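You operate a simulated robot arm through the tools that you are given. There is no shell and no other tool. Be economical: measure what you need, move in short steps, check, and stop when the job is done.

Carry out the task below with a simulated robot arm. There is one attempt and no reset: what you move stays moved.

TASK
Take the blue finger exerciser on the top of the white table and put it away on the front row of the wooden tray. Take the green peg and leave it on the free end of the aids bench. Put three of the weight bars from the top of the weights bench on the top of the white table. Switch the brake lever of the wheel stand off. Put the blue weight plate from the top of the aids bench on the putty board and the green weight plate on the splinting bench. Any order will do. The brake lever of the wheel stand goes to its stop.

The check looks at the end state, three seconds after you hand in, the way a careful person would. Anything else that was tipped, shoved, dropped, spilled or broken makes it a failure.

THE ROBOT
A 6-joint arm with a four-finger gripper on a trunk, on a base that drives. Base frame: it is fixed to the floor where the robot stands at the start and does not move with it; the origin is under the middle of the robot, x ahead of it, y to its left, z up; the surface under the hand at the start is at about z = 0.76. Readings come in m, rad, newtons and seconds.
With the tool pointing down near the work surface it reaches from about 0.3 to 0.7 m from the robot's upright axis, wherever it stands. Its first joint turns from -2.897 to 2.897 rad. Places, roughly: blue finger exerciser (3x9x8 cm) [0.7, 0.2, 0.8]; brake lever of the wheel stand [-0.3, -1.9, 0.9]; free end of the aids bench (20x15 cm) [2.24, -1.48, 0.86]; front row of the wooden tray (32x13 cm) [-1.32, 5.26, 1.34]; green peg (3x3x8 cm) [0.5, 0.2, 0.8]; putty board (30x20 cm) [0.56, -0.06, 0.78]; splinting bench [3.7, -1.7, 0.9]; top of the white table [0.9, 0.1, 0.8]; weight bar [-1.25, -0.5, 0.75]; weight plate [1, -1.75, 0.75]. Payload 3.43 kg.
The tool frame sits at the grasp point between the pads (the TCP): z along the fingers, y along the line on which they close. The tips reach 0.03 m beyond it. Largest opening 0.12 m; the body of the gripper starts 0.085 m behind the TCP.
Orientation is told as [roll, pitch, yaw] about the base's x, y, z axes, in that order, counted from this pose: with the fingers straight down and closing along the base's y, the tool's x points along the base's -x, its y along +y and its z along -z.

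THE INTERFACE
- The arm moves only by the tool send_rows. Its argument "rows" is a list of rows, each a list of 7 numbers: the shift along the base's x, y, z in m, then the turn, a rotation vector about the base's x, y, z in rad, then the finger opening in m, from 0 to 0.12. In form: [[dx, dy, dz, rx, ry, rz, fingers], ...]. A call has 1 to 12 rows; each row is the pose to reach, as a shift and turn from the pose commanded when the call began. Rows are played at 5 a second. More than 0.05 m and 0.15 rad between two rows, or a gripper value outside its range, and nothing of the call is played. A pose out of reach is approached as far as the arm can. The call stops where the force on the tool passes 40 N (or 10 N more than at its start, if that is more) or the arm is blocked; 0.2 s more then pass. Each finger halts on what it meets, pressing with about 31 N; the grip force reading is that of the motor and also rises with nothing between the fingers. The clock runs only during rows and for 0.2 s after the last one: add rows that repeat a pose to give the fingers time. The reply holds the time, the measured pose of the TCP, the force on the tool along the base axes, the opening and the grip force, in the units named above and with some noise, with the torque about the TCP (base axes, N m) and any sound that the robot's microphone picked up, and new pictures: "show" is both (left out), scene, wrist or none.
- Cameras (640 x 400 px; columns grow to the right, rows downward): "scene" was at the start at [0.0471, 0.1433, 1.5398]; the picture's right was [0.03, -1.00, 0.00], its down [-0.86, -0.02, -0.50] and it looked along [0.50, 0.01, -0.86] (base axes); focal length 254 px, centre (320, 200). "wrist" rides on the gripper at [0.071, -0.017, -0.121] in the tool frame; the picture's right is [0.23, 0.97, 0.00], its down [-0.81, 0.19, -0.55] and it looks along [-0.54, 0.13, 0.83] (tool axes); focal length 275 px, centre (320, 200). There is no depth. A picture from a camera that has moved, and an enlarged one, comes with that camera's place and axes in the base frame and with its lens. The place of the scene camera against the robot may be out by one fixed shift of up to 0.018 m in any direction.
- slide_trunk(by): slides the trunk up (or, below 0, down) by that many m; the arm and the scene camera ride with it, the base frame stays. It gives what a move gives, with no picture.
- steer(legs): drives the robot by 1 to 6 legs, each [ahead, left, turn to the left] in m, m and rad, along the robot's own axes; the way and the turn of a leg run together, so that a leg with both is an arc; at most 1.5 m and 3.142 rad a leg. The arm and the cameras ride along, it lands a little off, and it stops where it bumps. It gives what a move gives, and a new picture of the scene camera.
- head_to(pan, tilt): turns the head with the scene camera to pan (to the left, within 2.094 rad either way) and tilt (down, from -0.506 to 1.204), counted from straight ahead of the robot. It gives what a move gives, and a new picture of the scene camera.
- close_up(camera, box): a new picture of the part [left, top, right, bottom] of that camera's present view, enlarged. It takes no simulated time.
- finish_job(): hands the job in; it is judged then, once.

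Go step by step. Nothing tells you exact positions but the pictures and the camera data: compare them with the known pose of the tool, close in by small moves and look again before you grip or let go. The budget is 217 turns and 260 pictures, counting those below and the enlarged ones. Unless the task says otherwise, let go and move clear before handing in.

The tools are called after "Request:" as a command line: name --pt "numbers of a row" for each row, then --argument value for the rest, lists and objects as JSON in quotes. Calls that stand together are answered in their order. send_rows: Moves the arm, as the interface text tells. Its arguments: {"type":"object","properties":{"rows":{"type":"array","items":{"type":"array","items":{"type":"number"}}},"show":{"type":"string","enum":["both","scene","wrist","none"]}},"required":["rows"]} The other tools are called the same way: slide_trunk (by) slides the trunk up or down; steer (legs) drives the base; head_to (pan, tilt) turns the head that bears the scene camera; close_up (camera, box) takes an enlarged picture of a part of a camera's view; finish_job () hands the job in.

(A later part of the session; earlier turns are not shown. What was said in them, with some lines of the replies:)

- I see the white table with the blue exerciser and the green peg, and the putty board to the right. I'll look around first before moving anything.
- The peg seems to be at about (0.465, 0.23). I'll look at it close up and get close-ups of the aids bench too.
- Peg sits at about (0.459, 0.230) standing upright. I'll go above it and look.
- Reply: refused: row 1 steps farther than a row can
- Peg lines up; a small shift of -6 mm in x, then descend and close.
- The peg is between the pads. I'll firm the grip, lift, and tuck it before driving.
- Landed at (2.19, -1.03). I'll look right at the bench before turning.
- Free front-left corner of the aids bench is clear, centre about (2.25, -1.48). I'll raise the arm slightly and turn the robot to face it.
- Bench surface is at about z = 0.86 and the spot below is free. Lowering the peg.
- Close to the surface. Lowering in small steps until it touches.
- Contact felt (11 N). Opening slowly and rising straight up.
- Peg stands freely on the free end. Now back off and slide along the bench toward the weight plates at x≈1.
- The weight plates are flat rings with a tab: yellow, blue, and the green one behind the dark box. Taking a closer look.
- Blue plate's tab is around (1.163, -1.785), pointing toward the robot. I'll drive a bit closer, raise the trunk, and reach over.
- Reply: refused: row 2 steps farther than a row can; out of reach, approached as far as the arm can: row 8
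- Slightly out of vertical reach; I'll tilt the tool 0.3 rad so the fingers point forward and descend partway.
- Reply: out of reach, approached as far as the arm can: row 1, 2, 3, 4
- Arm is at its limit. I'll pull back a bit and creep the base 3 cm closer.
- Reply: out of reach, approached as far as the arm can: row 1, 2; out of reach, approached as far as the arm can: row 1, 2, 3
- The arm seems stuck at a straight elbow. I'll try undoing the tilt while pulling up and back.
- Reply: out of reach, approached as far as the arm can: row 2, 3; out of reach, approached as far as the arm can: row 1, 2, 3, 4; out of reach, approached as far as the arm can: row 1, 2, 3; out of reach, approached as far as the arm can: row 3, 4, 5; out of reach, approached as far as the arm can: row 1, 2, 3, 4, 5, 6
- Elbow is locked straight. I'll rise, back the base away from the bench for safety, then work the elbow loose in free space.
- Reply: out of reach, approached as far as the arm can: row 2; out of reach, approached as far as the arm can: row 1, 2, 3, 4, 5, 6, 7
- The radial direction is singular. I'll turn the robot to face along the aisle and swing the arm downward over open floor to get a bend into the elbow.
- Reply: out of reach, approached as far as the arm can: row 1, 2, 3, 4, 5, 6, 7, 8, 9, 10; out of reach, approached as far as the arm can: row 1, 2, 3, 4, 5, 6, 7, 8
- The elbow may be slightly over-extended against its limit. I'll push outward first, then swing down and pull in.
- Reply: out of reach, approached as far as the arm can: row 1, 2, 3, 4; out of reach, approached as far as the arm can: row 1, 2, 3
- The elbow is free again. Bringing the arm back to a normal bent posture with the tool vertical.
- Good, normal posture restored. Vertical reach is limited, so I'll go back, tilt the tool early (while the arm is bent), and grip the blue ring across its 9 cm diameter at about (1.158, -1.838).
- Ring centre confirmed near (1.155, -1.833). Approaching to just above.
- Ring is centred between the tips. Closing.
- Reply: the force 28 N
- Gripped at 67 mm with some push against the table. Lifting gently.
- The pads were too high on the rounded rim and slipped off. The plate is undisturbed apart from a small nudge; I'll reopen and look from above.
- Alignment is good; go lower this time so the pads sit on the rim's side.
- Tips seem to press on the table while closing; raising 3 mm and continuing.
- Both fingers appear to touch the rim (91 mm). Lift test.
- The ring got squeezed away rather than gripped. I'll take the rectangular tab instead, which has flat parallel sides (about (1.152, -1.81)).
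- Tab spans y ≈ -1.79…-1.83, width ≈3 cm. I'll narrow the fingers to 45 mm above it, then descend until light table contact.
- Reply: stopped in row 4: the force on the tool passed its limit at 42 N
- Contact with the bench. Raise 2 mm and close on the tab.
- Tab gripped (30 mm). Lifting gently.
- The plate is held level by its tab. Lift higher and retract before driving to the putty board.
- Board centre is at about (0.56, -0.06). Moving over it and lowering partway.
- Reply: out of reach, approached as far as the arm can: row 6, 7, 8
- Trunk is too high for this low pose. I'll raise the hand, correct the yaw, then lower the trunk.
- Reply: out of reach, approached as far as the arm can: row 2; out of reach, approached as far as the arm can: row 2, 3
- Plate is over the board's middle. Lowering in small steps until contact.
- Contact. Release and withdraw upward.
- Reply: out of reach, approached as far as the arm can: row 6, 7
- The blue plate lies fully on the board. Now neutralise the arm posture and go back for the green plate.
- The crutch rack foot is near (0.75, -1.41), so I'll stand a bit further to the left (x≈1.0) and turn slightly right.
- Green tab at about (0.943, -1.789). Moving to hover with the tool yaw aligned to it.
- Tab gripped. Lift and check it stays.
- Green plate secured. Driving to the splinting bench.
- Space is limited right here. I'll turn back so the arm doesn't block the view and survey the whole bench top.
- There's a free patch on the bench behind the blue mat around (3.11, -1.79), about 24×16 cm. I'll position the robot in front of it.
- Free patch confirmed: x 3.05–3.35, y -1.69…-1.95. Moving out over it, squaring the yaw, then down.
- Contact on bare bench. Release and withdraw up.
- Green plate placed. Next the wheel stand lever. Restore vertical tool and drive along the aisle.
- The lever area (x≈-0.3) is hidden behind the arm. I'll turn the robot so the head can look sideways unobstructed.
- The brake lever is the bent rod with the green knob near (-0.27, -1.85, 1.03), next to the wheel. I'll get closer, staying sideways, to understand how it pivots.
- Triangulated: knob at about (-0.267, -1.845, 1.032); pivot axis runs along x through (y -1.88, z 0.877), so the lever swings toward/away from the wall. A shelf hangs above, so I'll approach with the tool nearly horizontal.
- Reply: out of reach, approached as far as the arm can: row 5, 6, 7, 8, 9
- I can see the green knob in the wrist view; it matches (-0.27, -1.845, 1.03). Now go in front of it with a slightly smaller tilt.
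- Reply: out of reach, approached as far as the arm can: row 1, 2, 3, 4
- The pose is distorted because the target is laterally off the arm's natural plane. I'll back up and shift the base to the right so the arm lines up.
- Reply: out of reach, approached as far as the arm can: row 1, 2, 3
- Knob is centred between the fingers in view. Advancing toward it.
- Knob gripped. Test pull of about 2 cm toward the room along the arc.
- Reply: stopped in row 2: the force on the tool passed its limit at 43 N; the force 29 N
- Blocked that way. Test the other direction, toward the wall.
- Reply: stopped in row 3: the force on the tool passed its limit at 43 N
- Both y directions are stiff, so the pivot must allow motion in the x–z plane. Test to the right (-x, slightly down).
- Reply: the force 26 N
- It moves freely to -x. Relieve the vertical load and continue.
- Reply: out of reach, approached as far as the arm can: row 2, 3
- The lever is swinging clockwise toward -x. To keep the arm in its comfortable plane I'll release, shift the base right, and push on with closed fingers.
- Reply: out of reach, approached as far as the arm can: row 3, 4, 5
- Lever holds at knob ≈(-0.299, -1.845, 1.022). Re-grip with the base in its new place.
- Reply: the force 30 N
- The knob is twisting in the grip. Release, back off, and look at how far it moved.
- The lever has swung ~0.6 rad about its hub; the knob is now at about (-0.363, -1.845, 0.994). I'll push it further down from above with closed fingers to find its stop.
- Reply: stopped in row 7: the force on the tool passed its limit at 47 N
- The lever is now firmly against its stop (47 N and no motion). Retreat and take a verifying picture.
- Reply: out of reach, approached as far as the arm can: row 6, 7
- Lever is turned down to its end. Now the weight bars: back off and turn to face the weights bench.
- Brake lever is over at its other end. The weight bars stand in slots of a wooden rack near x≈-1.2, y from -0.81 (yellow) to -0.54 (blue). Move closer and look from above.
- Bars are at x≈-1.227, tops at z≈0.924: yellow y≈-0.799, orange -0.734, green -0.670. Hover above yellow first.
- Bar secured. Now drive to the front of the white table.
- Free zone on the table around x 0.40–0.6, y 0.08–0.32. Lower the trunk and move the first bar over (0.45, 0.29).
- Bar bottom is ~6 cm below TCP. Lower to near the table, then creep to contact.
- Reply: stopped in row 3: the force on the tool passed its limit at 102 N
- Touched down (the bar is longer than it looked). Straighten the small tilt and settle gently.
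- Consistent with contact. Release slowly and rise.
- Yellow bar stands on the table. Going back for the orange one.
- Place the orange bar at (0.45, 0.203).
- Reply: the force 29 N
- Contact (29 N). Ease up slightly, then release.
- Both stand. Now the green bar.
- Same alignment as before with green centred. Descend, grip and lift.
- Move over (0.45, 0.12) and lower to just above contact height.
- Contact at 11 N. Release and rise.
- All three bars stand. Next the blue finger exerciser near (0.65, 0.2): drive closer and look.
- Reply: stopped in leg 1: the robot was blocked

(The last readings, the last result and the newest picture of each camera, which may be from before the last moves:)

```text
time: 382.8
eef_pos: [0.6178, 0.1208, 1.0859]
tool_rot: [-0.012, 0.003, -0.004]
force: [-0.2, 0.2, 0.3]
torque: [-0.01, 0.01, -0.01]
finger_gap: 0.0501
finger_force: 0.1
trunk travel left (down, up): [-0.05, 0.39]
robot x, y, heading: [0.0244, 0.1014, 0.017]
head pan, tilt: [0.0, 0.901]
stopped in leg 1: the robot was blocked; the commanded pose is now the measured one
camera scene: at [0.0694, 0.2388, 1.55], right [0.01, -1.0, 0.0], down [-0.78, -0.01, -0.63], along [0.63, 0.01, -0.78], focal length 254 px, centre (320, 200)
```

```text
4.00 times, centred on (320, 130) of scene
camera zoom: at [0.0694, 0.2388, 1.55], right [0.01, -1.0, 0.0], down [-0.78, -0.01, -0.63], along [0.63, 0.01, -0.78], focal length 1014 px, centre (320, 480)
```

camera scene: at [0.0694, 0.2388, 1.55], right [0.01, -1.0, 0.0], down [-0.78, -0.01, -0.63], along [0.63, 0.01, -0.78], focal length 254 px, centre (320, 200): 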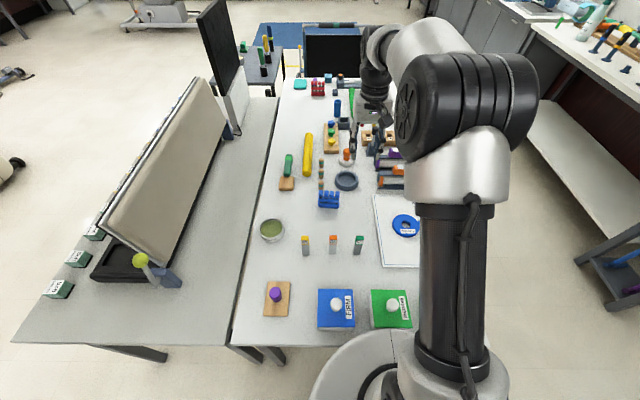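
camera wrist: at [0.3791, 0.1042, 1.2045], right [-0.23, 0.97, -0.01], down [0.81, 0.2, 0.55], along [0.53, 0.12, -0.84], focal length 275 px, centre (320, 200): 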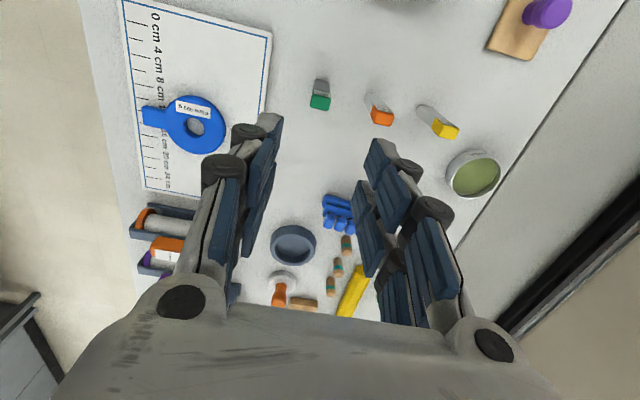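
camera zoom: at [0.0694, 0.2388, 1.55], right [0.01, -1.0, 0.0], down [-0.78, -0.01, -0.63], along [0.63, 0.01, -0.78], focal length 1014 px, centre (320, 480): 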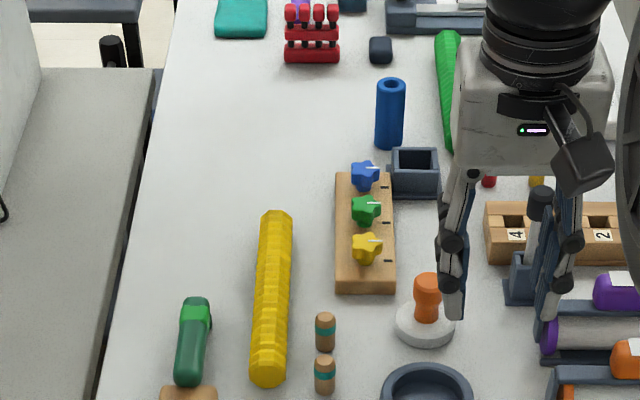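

The base touched the table edge area, nothing moved. I'll back off 1.5 cm and hover above the exerciser for a close look.

Request:
steer --legs '[[-0.015, 0, 0]]'

Request:
send_rows --pt "0.015 0.03 -0.02 0 0 0 0.07" --pt "0.03 0.06 -0.04 0 0 0 0.09" --pt "0.04 0.09 -0.06 0 0 0 0.12" --pt "0.04 0.093 -0.1 0 0 0 0.12" --pt "0.04 0.093 -0.13 0 0 0 0.12" --show "wrist"

Request:
close_up --camera "wrist" --box '[200, 20, 440, 170]'

```text
time: 383.5
eef_pos: [0.6083, 0.1209, 1.0827]
tool_rot: [-0.012, 0.006, -0.004]
force: [0.0, 0.8, -0.2]
torque: [0.04, -0.03, 0.02]
finger_gap: 0.0498
finger_force: 0.0
trunk travel left (down, up): [-0.05, 0.39]
robot x, y, heading: [0.0095, 0.0975, 0.014]
head pan, tilt: [0.0, 0.901]
camera scene: at [0.0629, 0.2387, 1.55], right [0.01, -1.0, 0.0], down [-0.78, -0.01, -0.62], along [0.62, 0.01, -0.78], focal length 254 px, centre (320, 200)
```

scene: 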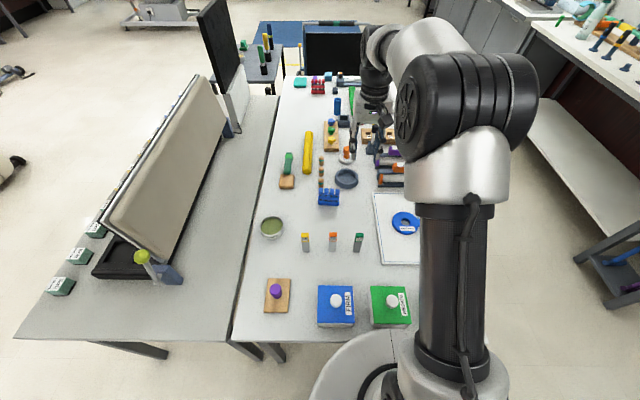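

```text
time: 384.7
eef_pos: [0.6488, 0.2126, 0.9518]
tool_rot: [-0.015, 0.009, -0.003]
force: [0.4, -0.7, 0.3]
torque: [0.02, 0.03, 0.01]
finger_gap: 0.1194
finger_force: 0.1
trunk travel left (down, up): [-0.05, 0.39]
robot x, y, heading: [0.0085, 0.0939, 0.011]
head pan, tilt: [0.0, 0.901]
camera wrist: at [0.5777, 0.1981, 1.0727], right [-0.23, 0.97, -0.01], down [0.82, 0.19, 0.54], along [0.53, 0.12, -0.84], focal length 275 px, centre (320, 200)
```

wrist: 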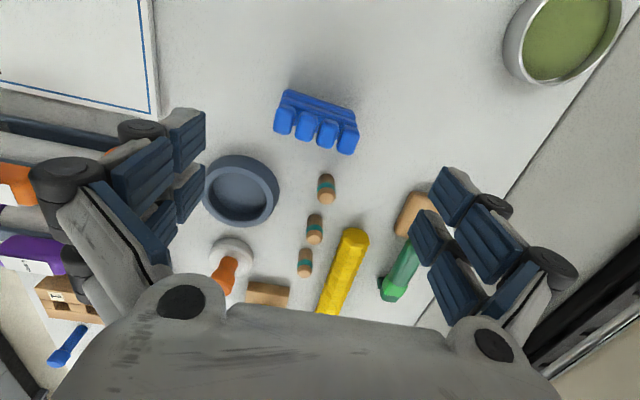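

```text
2.67 times, centred on (320, 95) of wrist
camera zoom: at [0.5777, 0.1981, 1.0727], right [-0.23, 0.97, -0.01], down [0.82, 0.19, 0.54], along [0.53, 0.12, -0.84], focal length 734 px, centre (320, 480)
```

zoom: 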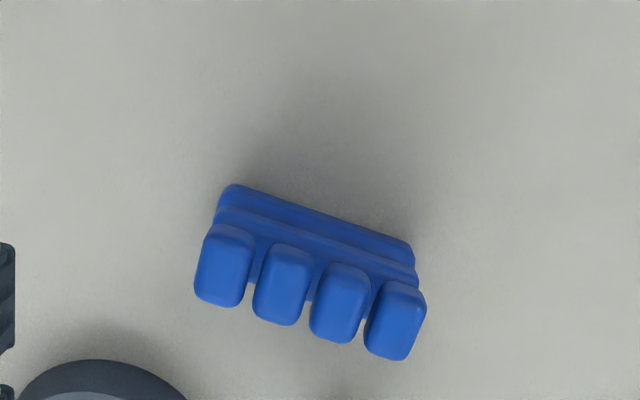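

The exerciser is aligned along y: base bar, mid bar and four caps on top, centre about (0.651, 0.212). I'll grip it across its 9 cm width at the bars.

Request:
send_rows --pt "0.002 0 -0.04 0 0 0 0.12" --pt "0.002 0 -0.08 0 0 0 0.12" --pt "0.002 0 -0.12 0 0 0 0.12" --pt "0.002 0 -0.14 0 0 0 0.12" --pt "0.002 0 -0.152 0 0 0 0.12" --show "wrist"

```text
time: 385.9
eef_pos: [0.651, 0.2141, 0.8011]
tool_rot: [-0.011, 0.007, -0.003]
force: [0.4, -0.5, 0.8]
torque: [-0.02, -0.03, 0.02]
finger_gap: 0.1197
finger_force: 0.1
trunk travel left (down, up): [-0.05, 0.39]
robot x, y, heading: [0.0101, 0.098, 0.013]
head pan, tilt: [0.0, 0.901]
camera wrist: at [0.5802, 0.1979, 0.9221], right [-0.23, 0.97, -0.01], down [0.82, 0.19, 0.54], along [0.53, 0.12, -0.84], focal length 275 px, centre (320, 200)
```

wrist: 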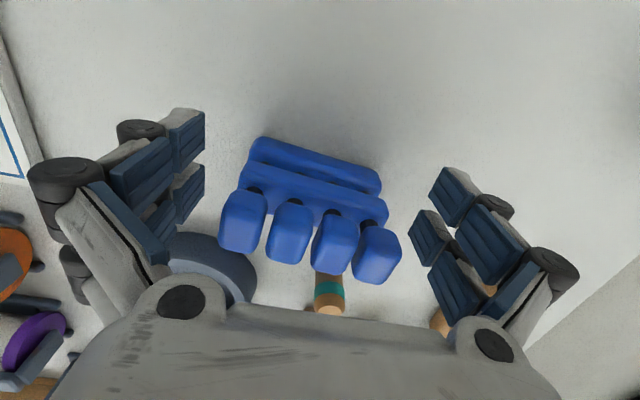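

Request:
send_rows --pt "0 0 0.002 0 0 0 0.11" --pt "0 0 0.003 0 0 0 0.1" --pt "0 0 0.003 0 0 0 0.09" --pt "0 0 0.003 0 0 0 0.08" --pt "0 0 0.003 0 0 0 0.07" --pt "0 0 0.003 0 0 0 0.06" --pt "0 0 0.003 0 0 0 0.05" --show "wrist"

```text
time: 387.5
eef_pos: [0.6511, 0.2147, 0.8037]
tool_rot: [-0.012, 0.007, -0.001]
force: [-0.3, -1.4, 2.2]
torque: [0.01, 0.02, -0.02]
finger_gap: 0.0823
finger_force: 30.9
trunk travel left (down, up): [-0.05, 0.39]
robot x, y, heading: [0.0131, 0.0994, 0.016]
head pan, tilt: [0.0, 0.901]
camera wrist: at [0.58, 0.1978, 0.9252], right [-0.23, 0.97, -0.01], down [0.82, 0.19, 0.54], along [0.53, 0.12, -0.84], focal length 275 px, centre (320, 200)
```

wrist: 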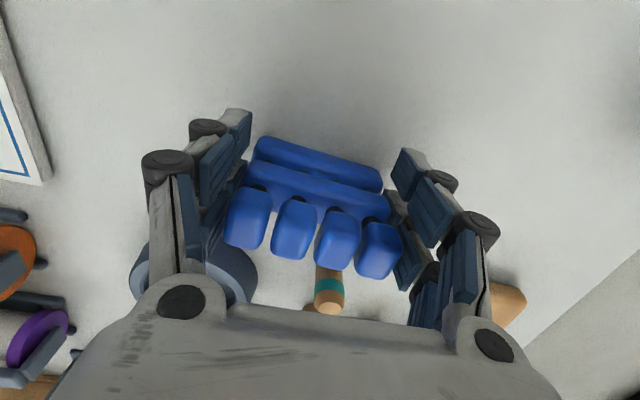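

Gripped (82 mm). Lift.

Request:
send_rows --pt "0 0 0.005 0 0 0 0.05" --pt "0 0 0.02 0 0 0 0.05" --pt "0 0 0.05 0 0 0 0.05" --pt "0 0 0.1 0 0 0 0.05" --show "wrist"

```text
time: 388.5
eef_pos: [0.6502, 0.2137, 0.9057]
tool_rot: [-0.013, 0.009, -0.004]
force: [-0.1, -0.4, -0.3]
torque: [-0.01, 0.01, -0.05]
finger_gap: 0.0822
finger_force: 31.1
trunk travel left (down, up): [-0.05, 0.39]
robot x, y, heading: [0.01, 0.0929, 0.019]
head pan, tilt: [0.0, 0.901]
camera wrist: at [0.5796, 0.199, 1.0268], right [-0.23, 0.97, -0.01], down [0.82, 0.2, 0.54], along [0.53, 0.12, -0.84], focal length 275 px, centre (320, 200)
```

wrist: 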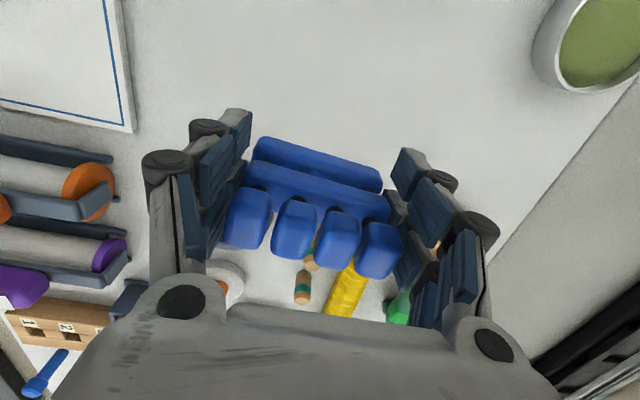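

Exerciser secured. Lift, tuck, and drive toward the shelf with the wooden tray (to the left side of the room).

Request:
send_rows --pt "0 0 0.05 0 0 0 0.05" --pt "0 0 0.1 0 0 0 0.05" --pt "0 0 0.15 0 0 0 0.05" --pt "0 0 0.2 0 0 0 0.05" --pt "-0.04 0 0.22 0 0 0 0.05" --pt "-0.08 0 0.22 0 0 0 0.05" --pt "-0.12 0 0.22 0 0 0 0.05" --pt "-0.16 0 0.22 0 0 0 0.05" --pt "-0.2 0 0.22 0 0 0 0.05" --show "none"

Request:
steer --legs '[[-0.55, 0, 0], [0, 0, 1.555], [1.4, 0, 0], [1.0, 0, 0]]'

Request:
head_to --pan 0.5 --tilt 0.2

```text
time: 390.5
eef_pos: [0.4496, 0.2129, 1.1223]
tool_rot: [-0.012, 0.008, -0.003]
force: [-0.3, -0.2, -0.4]
torque: [0.01, -0.03, 0.01]
finger_gap: 0.082
finger_force: 30.9
trunk travel left (down, up): [-0.05, 0.39]
robot x, y, heading: [0.0094, 0.0962, 0.012]
head pan, tilt: [0.0, 0.901]
```

```text
time: 408.9
eef_pos: [-0.5285, 2.9542, 1.1222]
tool_rot: [-0.012, 0.01, 1.5]
force: [0.2, -0.4, 0.3]
torque: [-0.03, 0.01, -0.02]
finger_gap: 0.0815
finger_force: 31.1
trunk travel left (down, up): [-0.05, 0.39]
robot x, y, heading: [-0.4396, 2.5048, 1.516]
head pan, tilt: [0.0, 0.901]
camera scene: at [-0.5781, 2.5709, 1.5498], right [1.0, -0.05, 0.0], down [-0.04, -0.78, -0.62], along [0.03, 0.62, -0.78], focal length 254 px, centre (320, 200)
```

scene: 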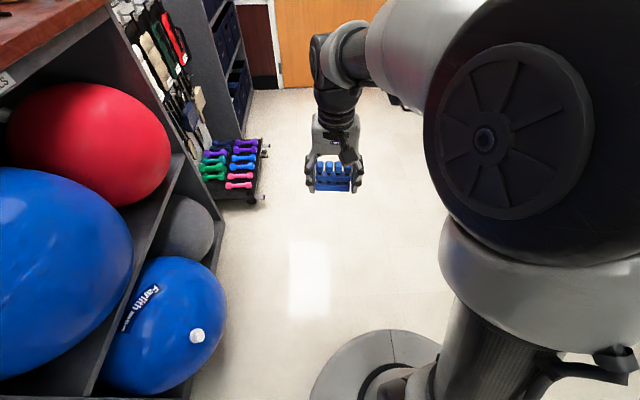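

```text
time: 410.0
eef_pos: [-0.528, 2.9539, 1.1218]
tool_rot: [-0.011, 0.008, 1.498]
force: [0.4, 0.0, -0.8]
torque: [-0.02, -0.01, 0.02]
finger_gap: 0.0817
finger_force: 30.7
trunk travel left (down, up): [-0.05, 0.39]
robot x, y, heading: [-0.4421, 2.5054, 1.515]
head pan, tilt: [0.499, 0.201]
camera scene: at [-0.6223, 2.5794, 1.6113], right [0.9, 0.43, 0.0], down [0.09, -0.18, -0.98], along [-0.42, 0.88, -0.2], focal length 254 px, centre (320, 200)
```

scene: 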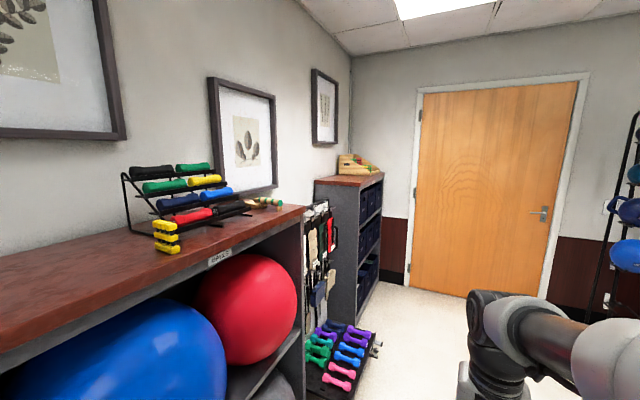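

The tray is on top of the second shelf, beside the door. Continue forward.

Request:
steer --legs '[[1.3, 0, 0], [1.0, 0, 0]]'

Request:
head_to --pan 1.2 --tilt 0.35

Request:
close_up --camera "scene" --box '[160, 100, 480, 300]'

```text
time: 421.4
eef_pos: [-0.4018, 5.2709, 1.1232]
tool_rot: [-0.012, 0.009, 1.495]
force: [0.2, 0.2, -0.8]
torque: [-0.02, 0.01, 0.04]
finger_gap: 0.0813
finger_force: 31.1
trunk travel left (down, up): [-0.05, 0.39]
robot x, y, heading: [-0.3185, 4.8268, 1.514]
head pan, tilt: [0.499, 0.201]
camera scene: at [-0.4961, 4.897, 1.6114], right [0.9, 0.43, 0.0], down [0.09, -0.18, -0.98], along [-0.42, 0.89, -0.2], focal length 254 px, centre (320, 200)
```

scene: 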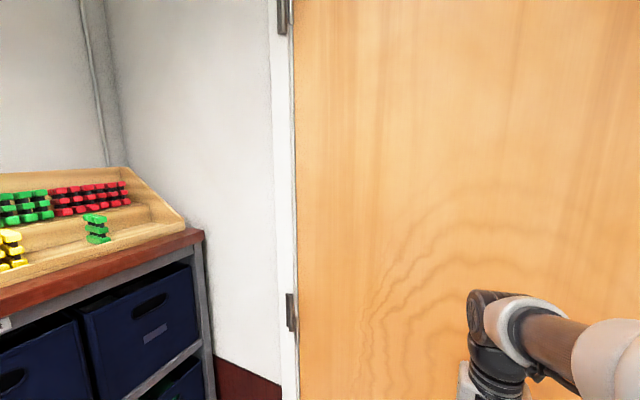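

```text
time: 422.4
eef_pos: [-0.4009, 5.2714, 1.1228]
tool_rot: [-0.013, 0.008, 1.496]
force: [-0.1, -0.1, -1.6]
torque: [-0.01, 0.02, -0.02]
finger_gap: 0.0814
finger_force: 31.3
trunk travel left (down, up): [-0.05, 0.39]
robot x, y, heading: [-0.3126, 4.8229, 1.509]
head pan, tilt: [1.201, 0.351]
camera scene: at [-0.541, 4.8512, 1.5974], right [0.42, 0.91, 0.0], down [0.31, -0.14, -0.94], along [-0.85, 0.39, -0.34], focal length 254 px, centre (320, 200)
```

scene: 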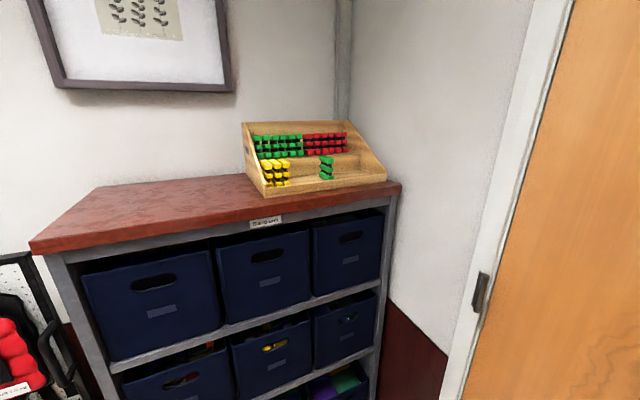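

```text
2.00 times, centred on (320, 200) of scene
camera zoom: at [-0.541, 4.8512, 1.5974], right [0.42, 0.91, 0.0], down [0.31, -0.14, -0.94], along [-0.85, 0.39, -0.34], focal length 507 px, centre (320, 200)
```

zoom: 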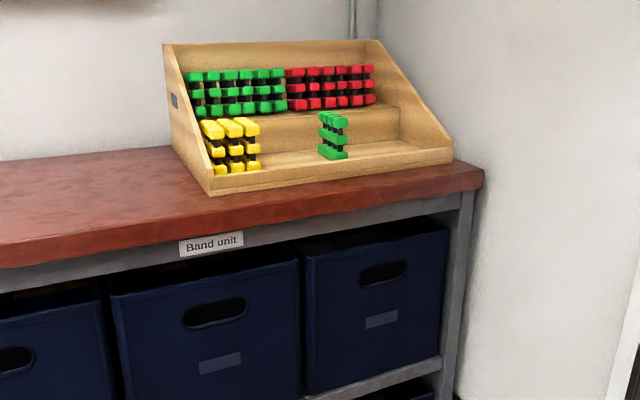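

The front row of the tray holds three yellow and one green exerciser standing depth-wise; free room is at its right end (~12 cm). I'll raise the trunk and turn to face it for a better look.

Request:
slide_trunk --by 0.36

Request:
head_to --pan 1.2 --tilt 0.55

Request:
close_up --camera "scene" --box '[160, 100, 480, 300]'

```text
time: 425.9
eef_pos: [-0.3999, 5.2708, 1.4817]
tool_rot: [-0.012, 0.01, 1.496]
force: [0.6, -0.1, -0.5]
torque: [-0.05, -0.02, 0.0]
finger_gap: 0.0809
finger_force: 31.4
trunk travel left (down, up): [-0.41, 0.03]
robot x, y, heading: [-0.3155, 4.8223, 1.514]
head pan, tilt: [1.201, 0.351]
```

```text
time: 426.7
eef_pos: [-0.4006, 5.2711, 1.4816]
tool_rot: [-0.014, 0.008, 1.496]
force: [1.0, -0.5, -1.1]
torque: [0.01, -0.01, 0.01]
finger_gap: 0.0812
finger_force: 31.0
trunk travel left (down, up): [-0.41, 0.03]
robot x, y, heading: [-0.3165, 4.8234, 1.51]
head pan, tilt: [1.201, 0.55]
camera scene: at [-0.5379, 4.8496, 1.9392], right [0.41, 0.91, 0.0], down [0.48, -0.22, -0.85], along [-0.78, 0.35, -0.52], focal length 254 px, centre (320, 200)
```

scene: 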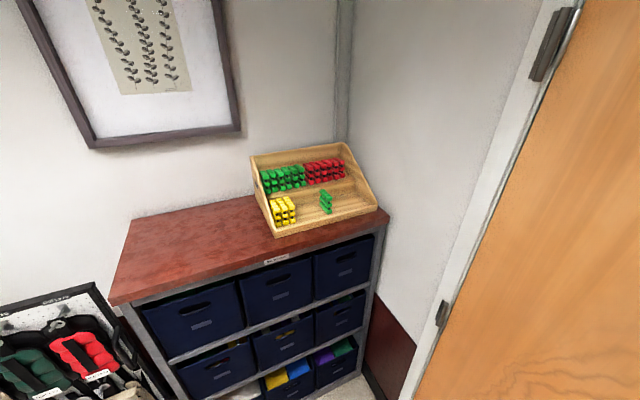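

```text
2.00 times, centred on (320, 200) of scene
camera zoom: at [-0.5379, 4.8496, 1.9392], right [0.41, 0.91, 0.0], down [0.48, -0.22, -0.85], along [-0.78, 0.35, -0.52], focal length 507 px, centre (320, 200)
```

zoom: 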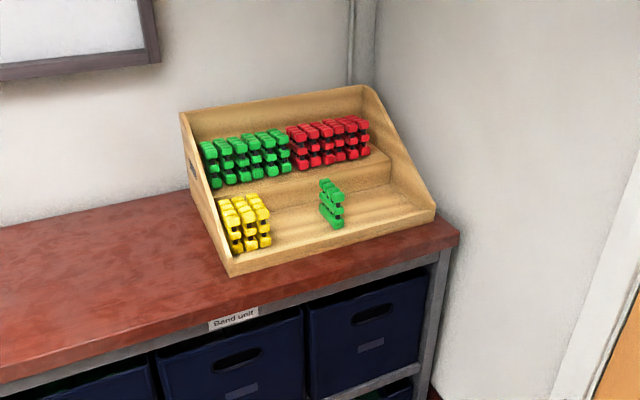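

Triangulated: tray front row at x≈-1.33, floor z≈1.345; the green one stands at y≈5.235, leaving about 20 cm free to its right (y 5.26–5.47). I'll raise the hand, turn and approach diagonally (the door wall limits standing room).

Request:
send_rows --pt "0 0 0.04 0 0 0 0.05" --pt "0 0 0.08 0 0 0 0.05" --pt "0 0 0.1 0 0 0 0.05" --show "none"

Request:
steer --legs '[[0, 0, 0.89], [0.3, 0.2, 0]]'

Request:
close_up --camera "wrist" --box '[0, 0, 640, 400]'

```text
time: 427.5
eef_pos: [-0.4014, 5.2698, 1.5823]
tool_rot: [-0.012, 0.01, 1.495]
force: [-0.2, 1.2, -0.9]
torque: [0.0, 0.03, -0.01]
finger_gap: 0.0808
finger_force: 31.0
trunk travel left (down, up): [-0.41, 0.03]
robot x, y, heading: [-0.3167, 4.8238, 1.513]
head pan, tilt: [1.201, 0.55]
```

```text
time: 432.1
eef_pos: [-1.0779, 5.0823, 1.5827]
tool_rot: [-0.013, 0.007, 2.407]
force: [0.0, 0.4, 0.5]
torque: [-0.01, -0.04, 0.0]
finger_gap: 0.0808
finger_force: 30.5
trunk travel left (down, up): [-0.41, 0.03]
robot x, y, heading: [-0.6713, 4.8758, 2.419]
head pan, tilt: [1.201, 0.55]
camera scene: at [-0.8287, 4.7166, 1.9391], right [-0.47, 0.89, 0.0], down [0.46, 0.24, -0.85], along [-0.75, -0.4, -0.52], focal length 254 px, centre (320, 200)
```

scene: 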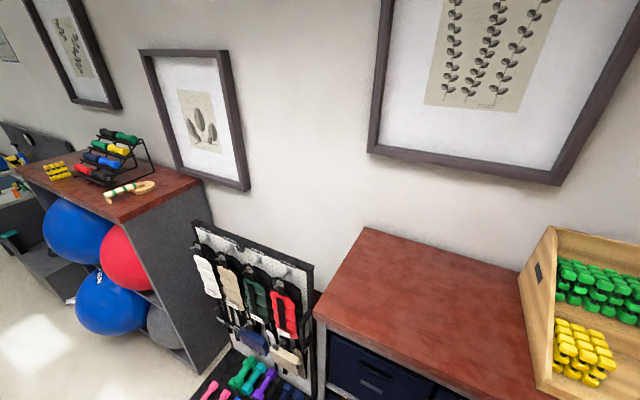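

```text
1.00 times, centred on (320, 200) of wrist (not enlarged: the box is as wide or as high as the picture)
camera zoom: at [-1.0159, 5.0465, 1.704], right [-0.48, -0.88, -0.01], down [-0.74, 0.4, 0.54], along [-0.47, 0.27, -0.84], focal length 275 px, centre (320, 200)
```

zoom: 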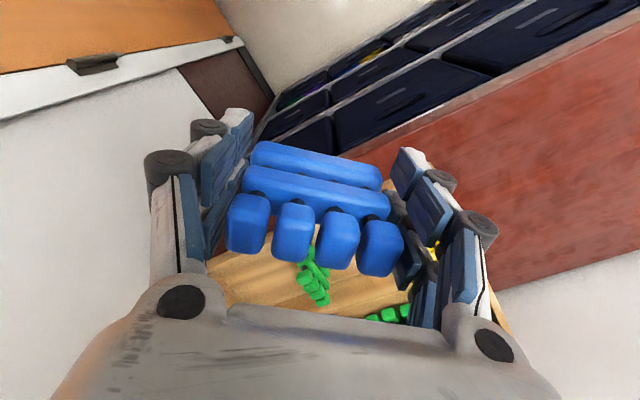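

Request:
steer --legs '[[0.13, 0, 0]]'

Request:
send_rows --pt "0 0.02 0 0 0 0.13 0.05" --pt "0 0.05 0 0 0 0.26 0.05" --pt "-0.01 0.08 0 0 0 0.39 0.05" --pt "-0.02 0.11 0 0 0 0.52 0.05" --pt "-0.04 0.14 0 0 0 0.65 0.05" --pt "-0.07 0.165 0 0 0 0.73 0.05" --show "wrist"

Request:
head_to --pan 0.35 --tilt 0.75

```text
time: 433.4
eef_pos: [-1.1743, 5.1671, 1.5829]
tool_rot: [-0.014, 0.009, 2.406]
force: [0.7, 0.5, -1.3]
torque: [0.01, -0.03, -0.01]
finger_gap: 0.0811
finger_force: 30.9
trunk travel left (down, up): [-0.41, 0.03]
robot x, y, heading: [-0.7698, 4.9595, 2.424]
head pan, tilt: [1.201, 0.55]
camera scene: at [-0.9254, 4.8014, 1.9392], right [-0.46, 0.89, 0.0], down [0.46, 0.24, -0.85], along [-0.76, -0.4, -0.52], focal length 254 px, centre (320, 200)
```

scene: 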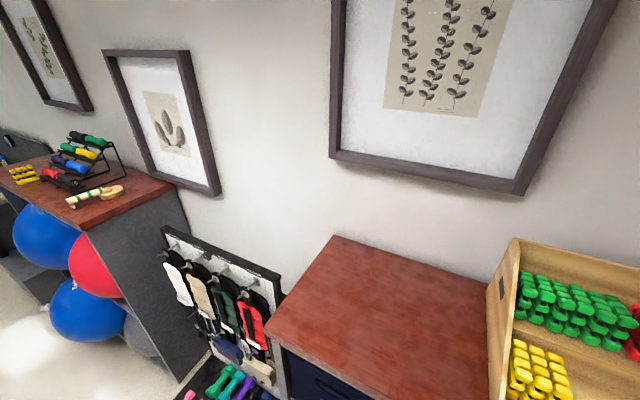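

```text
time: 434.8
eef_pos: [-1.2441, 5.3339, 1.5803]
tool_rot: [-0.009, 0.012, 3.137]
force: [0.0, 0.0, -0.1]
torque: [-0.07, -0.05, -0.02]
finger_gap: 0.0811
finger_force: 30.7
trunk travel left (down, up): [-0.41, 0.03]
robot x, y, heading: [-0.7681, 4.9623, 2.427]
head pan, tilt: [1.201, 0.55]
camera wrist: at [-1.1755, 5.3488, 1.7015], right [0.23, -0.97, -0.01], down [-0.82, -0.19, 0.54], along [-0.53, -0.12, -0.84], focal length 275 px, centre (320, 200)
```

wrist: 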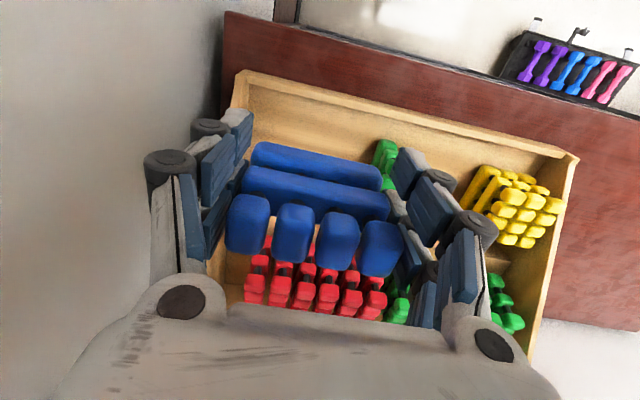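

```text
time: 436.0
eef_pos: [-1.2419, 5.3318, 1.5831]
tool_rot: [-0.012, 0.009, 3.137]
force: [0.4, -0.5, -0.5]
torque: [0.0, 0.03, -0.01]
finger_gap: 0.0807
finger_force: 30.8
trunk travel left (down, up): [-0.41, 0.03]
robot x, y, heading: [-0.7674, 4.9592, 2.426]
head pan, tilt: [0.351, 0.75]
camera scene: at [-0.9235, 4.8728, 1.9218], right [0.36, 0.93, 0.0], down [0.64, -0.24, -0.73], along [-0.68, 0.26, -0.68], focal length 254 px, centre (320, 200)
```

scene: 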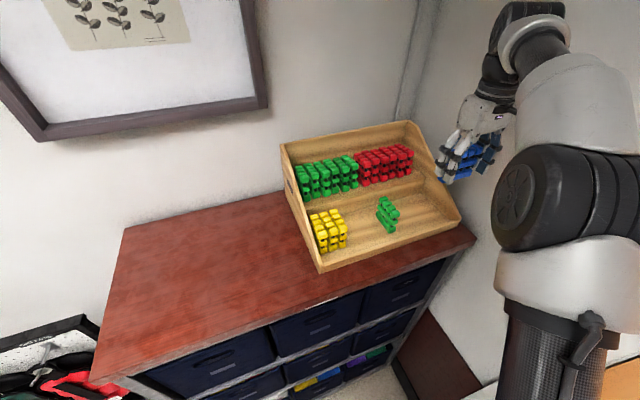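

Clear view of the tray: front edge x≈-1.248, right inner wall y≈5.418, green unit's right side y≈5.268. The gap centre is y≈5.344. Creep a bit closer and hover over it.

Request:
steer --legs '[[0.05, 0, 0]]'

Request:
send_rows --pt "-0.015 -0.01 -0.02 0 0 0 0.05" --pt "-0.03 -0.015 -0.05 0 0 0 0.05" --pt "-0.038 -0.017 -0.08 0 0 0 0.05" --show "wrist"

Request:
close_up --camera "scene" --box '[360, 80, 600, 260]'

```text
time: 436.9
eef_pos: [-1.2789, 5.3639, 1.5819]
tool_rot: [-0.008, 0.01, 3.139]
force: [-0.4, 0.2, -0.5]
torque: [-0.05, -0.02, -0.01]
finger_gap: 0.0808
finger_force: 30.7
trunk travel left (down, up): [-0.41, 0.03]
robot x, y, heading: [-0.8058, 4.9924, 2.42]
head pan, tilt: [0.351, 0.75]
camera scene: at [-0.9608, 4.9053, 1.9218], right [0.36, 0.93, 0.0], down [0.64, -0.24, -0.73], along [-0.68, 0.26, -0.68], focal length 254 px, centre (320, 200)
```

scene: 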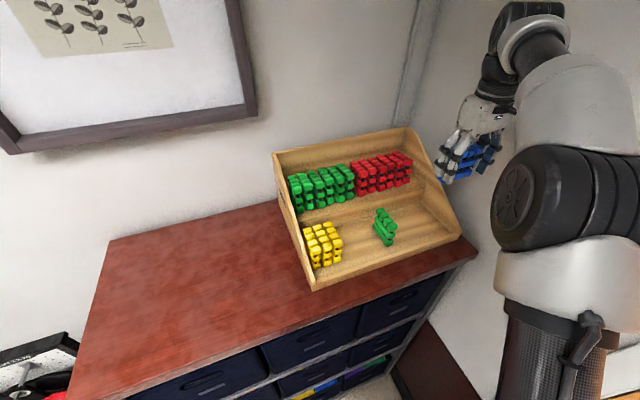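

```text
time: 437.7
eef_pos: [-1.3168, 5.347, 1.5025]
tool_rot: [-0.014, 0.006, 3.136]
force: [0.3, 0.0, -0.5]
torque: [0.0, 0.02, -0.01]
finger_gap: 0.0811
finger_force: 30.5
trunk travel left (down, up): [-0.41, 0.03]
robot x, y, heading: [-0.8044, 4.9894, 2.423]
head pan, tilt: [0.351, 0.75]
camera wrist: at [-1.2478, 5.3618, 1.6239], right [0.23, -0.97, -0.01], down [-0.82, -0.19, 0.54], along [-0.53, -0.11, -0.84], focal length 275 px, centre (320, 200)
```

wrist: 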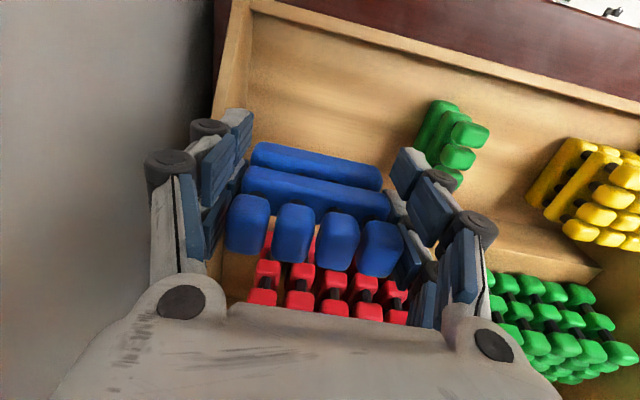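

```text
2.22 times, centred on (480, 170) of scene
camera zoom: at [-0.9599, 4.9042, 1.9217], right [0.36, 0.93, 0.0], down [0.64, -0.24, -0.73], along [-0.68, 0.26, -0.68], focal length 564 px, centre (-36, 267)
```

zoom: 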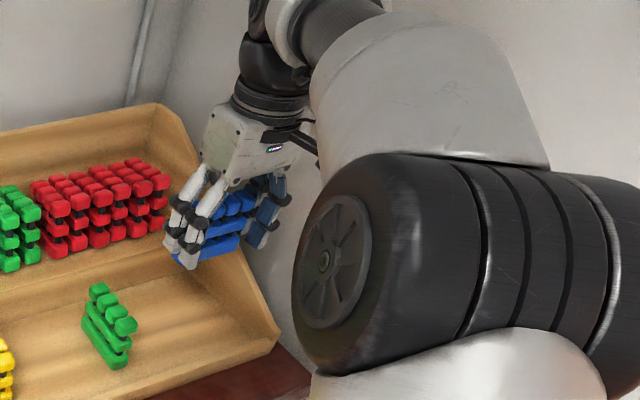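

Shift 6 mm away from the side wall and lower partway.

Request:
send_rows --pt "0 -0.006 -0.02 0 0 0 0.05" --pt "0 -0.006 -0.045 0 0 0 0.05" --pt "0 -0.006 -0.065 0 0 0 0.05" --pt "0 -0.006 -0.075 0 0 0 0.05" --show "wrist"

Request:
close_up --camera "scene" --box '[360, 110, 520, 270]'

```text
time: 438.7
eef_pos: [-1.3181, 5.34, 1.4274]
tool_rot: [-0.012, 0.008, 3.137]
force: [0.1, -0.9, -0.6]
torque: [-0.01, 0.0, 0.0]
finger_gap: 0.0809
finger_force: 31.1
trunk travel left (down, up): [-0.41, 0.03]
robot x, y, heading: [-0.8054, 4.9933, 2.423]
head pan, tilt: [0.351, 0.75]
camera wrist: at [-1.2478, 5.3538, 1.5484], right [0.23, -0.97, -0.01], down [-0.82, -0.19, 0.54], along [-0.53, -0.12, -0.84], focal length 275 px, centre (320, 200)
```

wrist: 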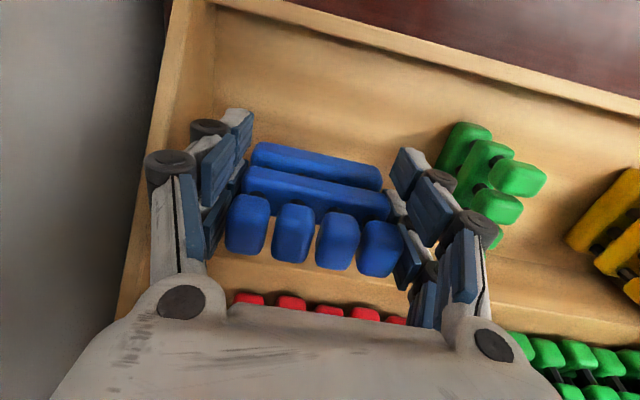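

```text
2.50 times, centred on (440, 190) of scene
camera zoom: at [-0.9602, 4.9048, 1.9217], right [0.36, 0.93, 0.0], down [0.64, -0.24, -0.73], along [-0.68, 0.26, -0.68], focal length 634 px, centre (20, 225)
```

zoom: 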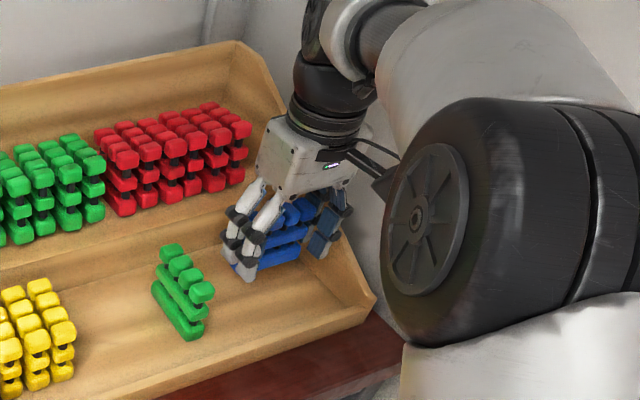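

Clearances look fine. Creep down to contact.

Request:
send_rows --pt "0 0 -0.01 0 0 0 0.05" --pt "0 0 -0.02 0 0 0 0.05" --pt "0 0 -0.026 0 0 0 0.05" --pt "0 0 -0.03 0 0 0 0.05" --show "none"

```text
time: 439.7
eef_pos: [-1.316, 5.3395, 1.3976]
tool_rot: [-0.009, 0.01, 3.139]
force: [0.2, 0.2, -1.4]
torque: [0.01, -0.01, 0.02]
finger_gap: 0.0811
finger_force: 31.4
trunk travel left (down, up): [-0.41, 0.03]
robot x, y, heading: [-0.8062, 4.9919, 2.418]
head pan, tilt: [0.351, 0.75]
```

Request:
send_rows --pt "0 0 -0.003 0 0 0 0.05" --pt "0 0 -0.006 0 0 0 0.05" --pt "0 0 -0.009 0 0 0 0.05" --pt "0 0 -0.011 0 0 0 0.05" --show "wrist"

```text
time: 440.7
eef_pos: [-1.3172, 5.3395, 1.3876]
tool_rot: [-0.01, 0.008, 3.139]
force: [0.3, 0.2, -1.2]
torque: [0.0, -0.01, -0.01]
finger_gap: 0.0811
finger_force: 30.7
trunk travel left (down, up): [-0.41, 0.03]
robot x, y, heading: [-0.8105, 4.9948, 2.425]
head pan, tilt: [0.351, 0.75]
camera wrist: at [-1.2476, 5.3549, 1.508], right [0.23, -0.97, -0.01], down [-0.82, -0.19, 0.54], along [-0.53, -0.12, -0.84], focal length 275 px, centre (320, 200)
```

wrist: 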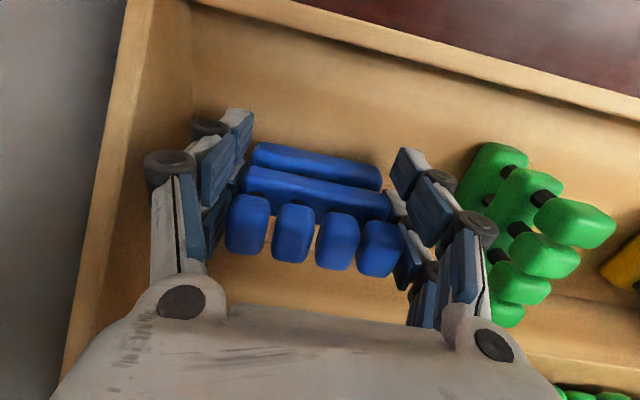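

Request:
send_rows --pt "0 0 -0.003 0 0 0 0.05" --pt "0 0 -0.006 0 0 0 0.05" --pt "0 0 -0.009 0 0 0 0.05" --pt "0 0 -0.012 0 0 0 0.05" --show "none"

```text
time: 441.7
eef_pos: [-1.3163, 5.3399, 1.3763]
tool_rot: [-0.013, 0.003, 3.139]
force: [-3.6, 4.2, 21.1]
torque: [-0.03, 0.35, -0.03]
finger_gap: 0.0812
finger_force: 30.7
trunk travel left (down, up): [-0.41, 0.03]
robot x, y, heading: [-0.809, 4.9929, 2.421]
head pan, tilt: [0.351, 0.75]
```

Contact. Open just enough (96 mm) and rise straight up.

Request:
send_rows --pt "0 0 0.002 0 0 0 0.08" --pt "0 0 0.002 0 0 0 0.085" --pt "0 0 0.002 0 0 0 0.09" --pt "0 0 0.002 0 0 0 0.095" --pt "0 0 0.002 0 0 0 0.096" --pt "0 0 0.02 0 0 0 0.096" --pt "0 0 0.05 0 0 0 0.096" --pt "0 0 0.09 0 0 0 0.096" --pt "0 0 0.13 0 0 0 0.096" --pt "0 0 0.17 0 0 0 0.096" --show "wrist"

```text
time: 443.9
eef_pos: [-1.3162, 5.3399, 1.5453]
tool_rot: [-0.01, 0.009, 3.139]
force: [-0.3, 0.6, -0.7]
torque: [-0.01, 0.03, 0.02]
finger_gap: 0.0962
finger_force: 0.0
trunk travel left (down, up): [-0.41, 0.03]
robot x, y, heading: [-0.8068, 4.995, 2.428]
head pan, tilt: [0.351, 0.75]
camera wrist: at [-1.2472, 5.3546, 1.6664], right [0.23, -0.97, -0.01], down [-0.82, -0.19, 0.54], along [-0.53, -0.12, -0.84], focal length 275 px, centre (320, 200)
```

wrist: 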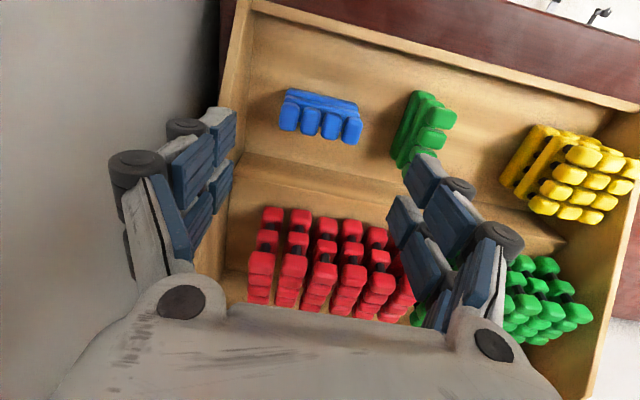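

The exerciser stands in the tray's front row. Move clear and do a last check.

Request:
steer --legs '[[-0.4, 0, 0]]'

Request:
head_to --pan 0.3 --tilt 0.55

Request:
close_up --camera "scene" --box '[200, 120, 440, 270]'

```text
time: 446.4
eef_pos: [-1.0156, 5.0779, 1.5442]
tool_rot: [-0.012, 0.009, 3.135]
force: [0.1, 0.1, -0.5]
torque: [-0.01, -0.03, -0.01]
finger_gap: 0.0958
finger_force: 0.1
trunk travel left (down, up): [-0.41, 0.03]
robot x, y, heading: [-0.506, 4.7314, 2.423]
head pan, tilt: [0.351, 0.75]
camera scene: at [-0.6601, 4.6426, 1.9217], right [0.36, 0.93, 0.0], down [0.64, -0.25, -0.73], along [-0.68, 0.26, -0.68], focal length 254 px, centre (320, 200)
```

scene: 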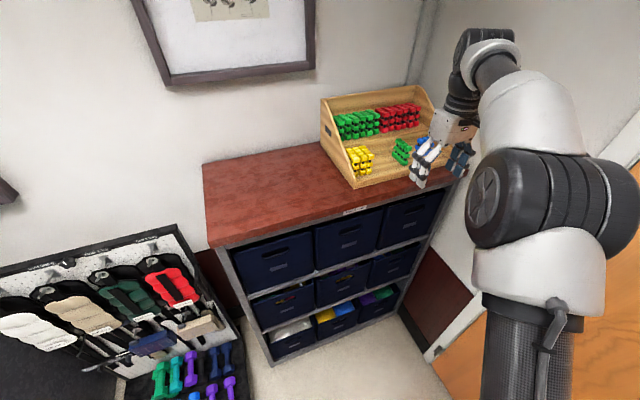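

```text
time: 447.1
eef_pos: [-1.0148, 5.0804, 1.5441]
tool_rot: [-0.012, 0.007, 3.135]
force: [0.0, 0.5, -1.0]
torque: [0.01, -0.03, -0.02]
finger_gap: 0.0959
finger_force: 0.1
trunk travel left (down, up): [-0.41, 0.03]
robot x, y, heading: [-0.5029, 4.7313, 2.423]
head pan, tilt: [0.3, 0.55]
camera scene: at [-0.6652, 4.6495, 1.9391], right [0.41, 0.91, 0.0], down [0.48, -0.21, -0.85], along [-0.78, 0.35, -0.52], focal length 254 px, centre (320, 200)
```

scene: 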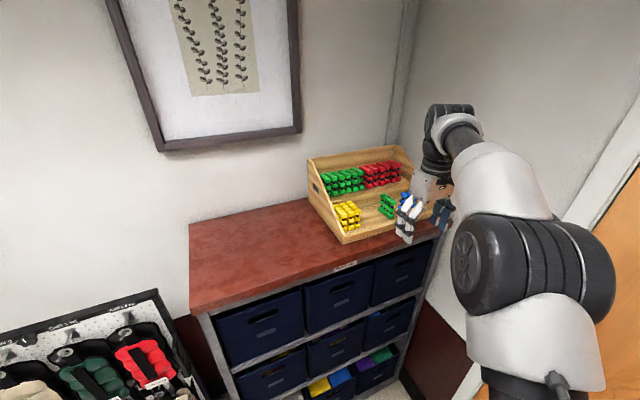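

```text
2.67 times, centred on (320, 195) of scene
camera zoom: at [-0.6652, 4.6495, 1.9391], right [0.41, 0.91, 0.0], down [0.48, -0.21, -0.85], along [-0.78, 0.35, -0.52], focal length 676 px, centre (320, 213)
```

zoom: 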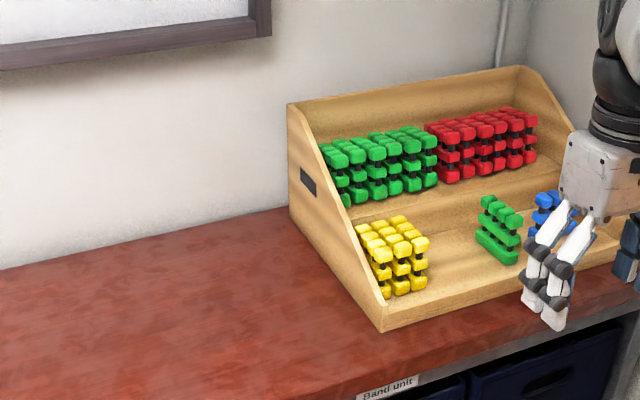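

Everything is placed, the hand is empty and the arm is clear of the shelf. Handing in.

Request:
finish_job

```text
The job is handed in.
```

I handed the job in with every item done; the check's verdict has not come back.

- **Exerciser:** the blue finger exerciser stands on the front row of the wooden tray, to the right of the green one.
- **Peg:** the green peg stands on the free end of the aids bench.
- **Weight bars:** the yellow, orange and green bars stand on top of the white table.
- **Brake lever:** I moved it to the only end it would travel to and pressed until it would not go further (47 N). I took that end as "off"; nothing marked it, and I did not try the wheel side.
- **Plates:** the blue plate is on the putty board, and the green plate is on the bare splinting bench surface behind the blue mat.

The blue plate was nudged about 3 cm on the aids bench before I got a good grip, and the base once touched something while driving in at the white table. In the pictures afterwards, nothing looked shifted or tipped.
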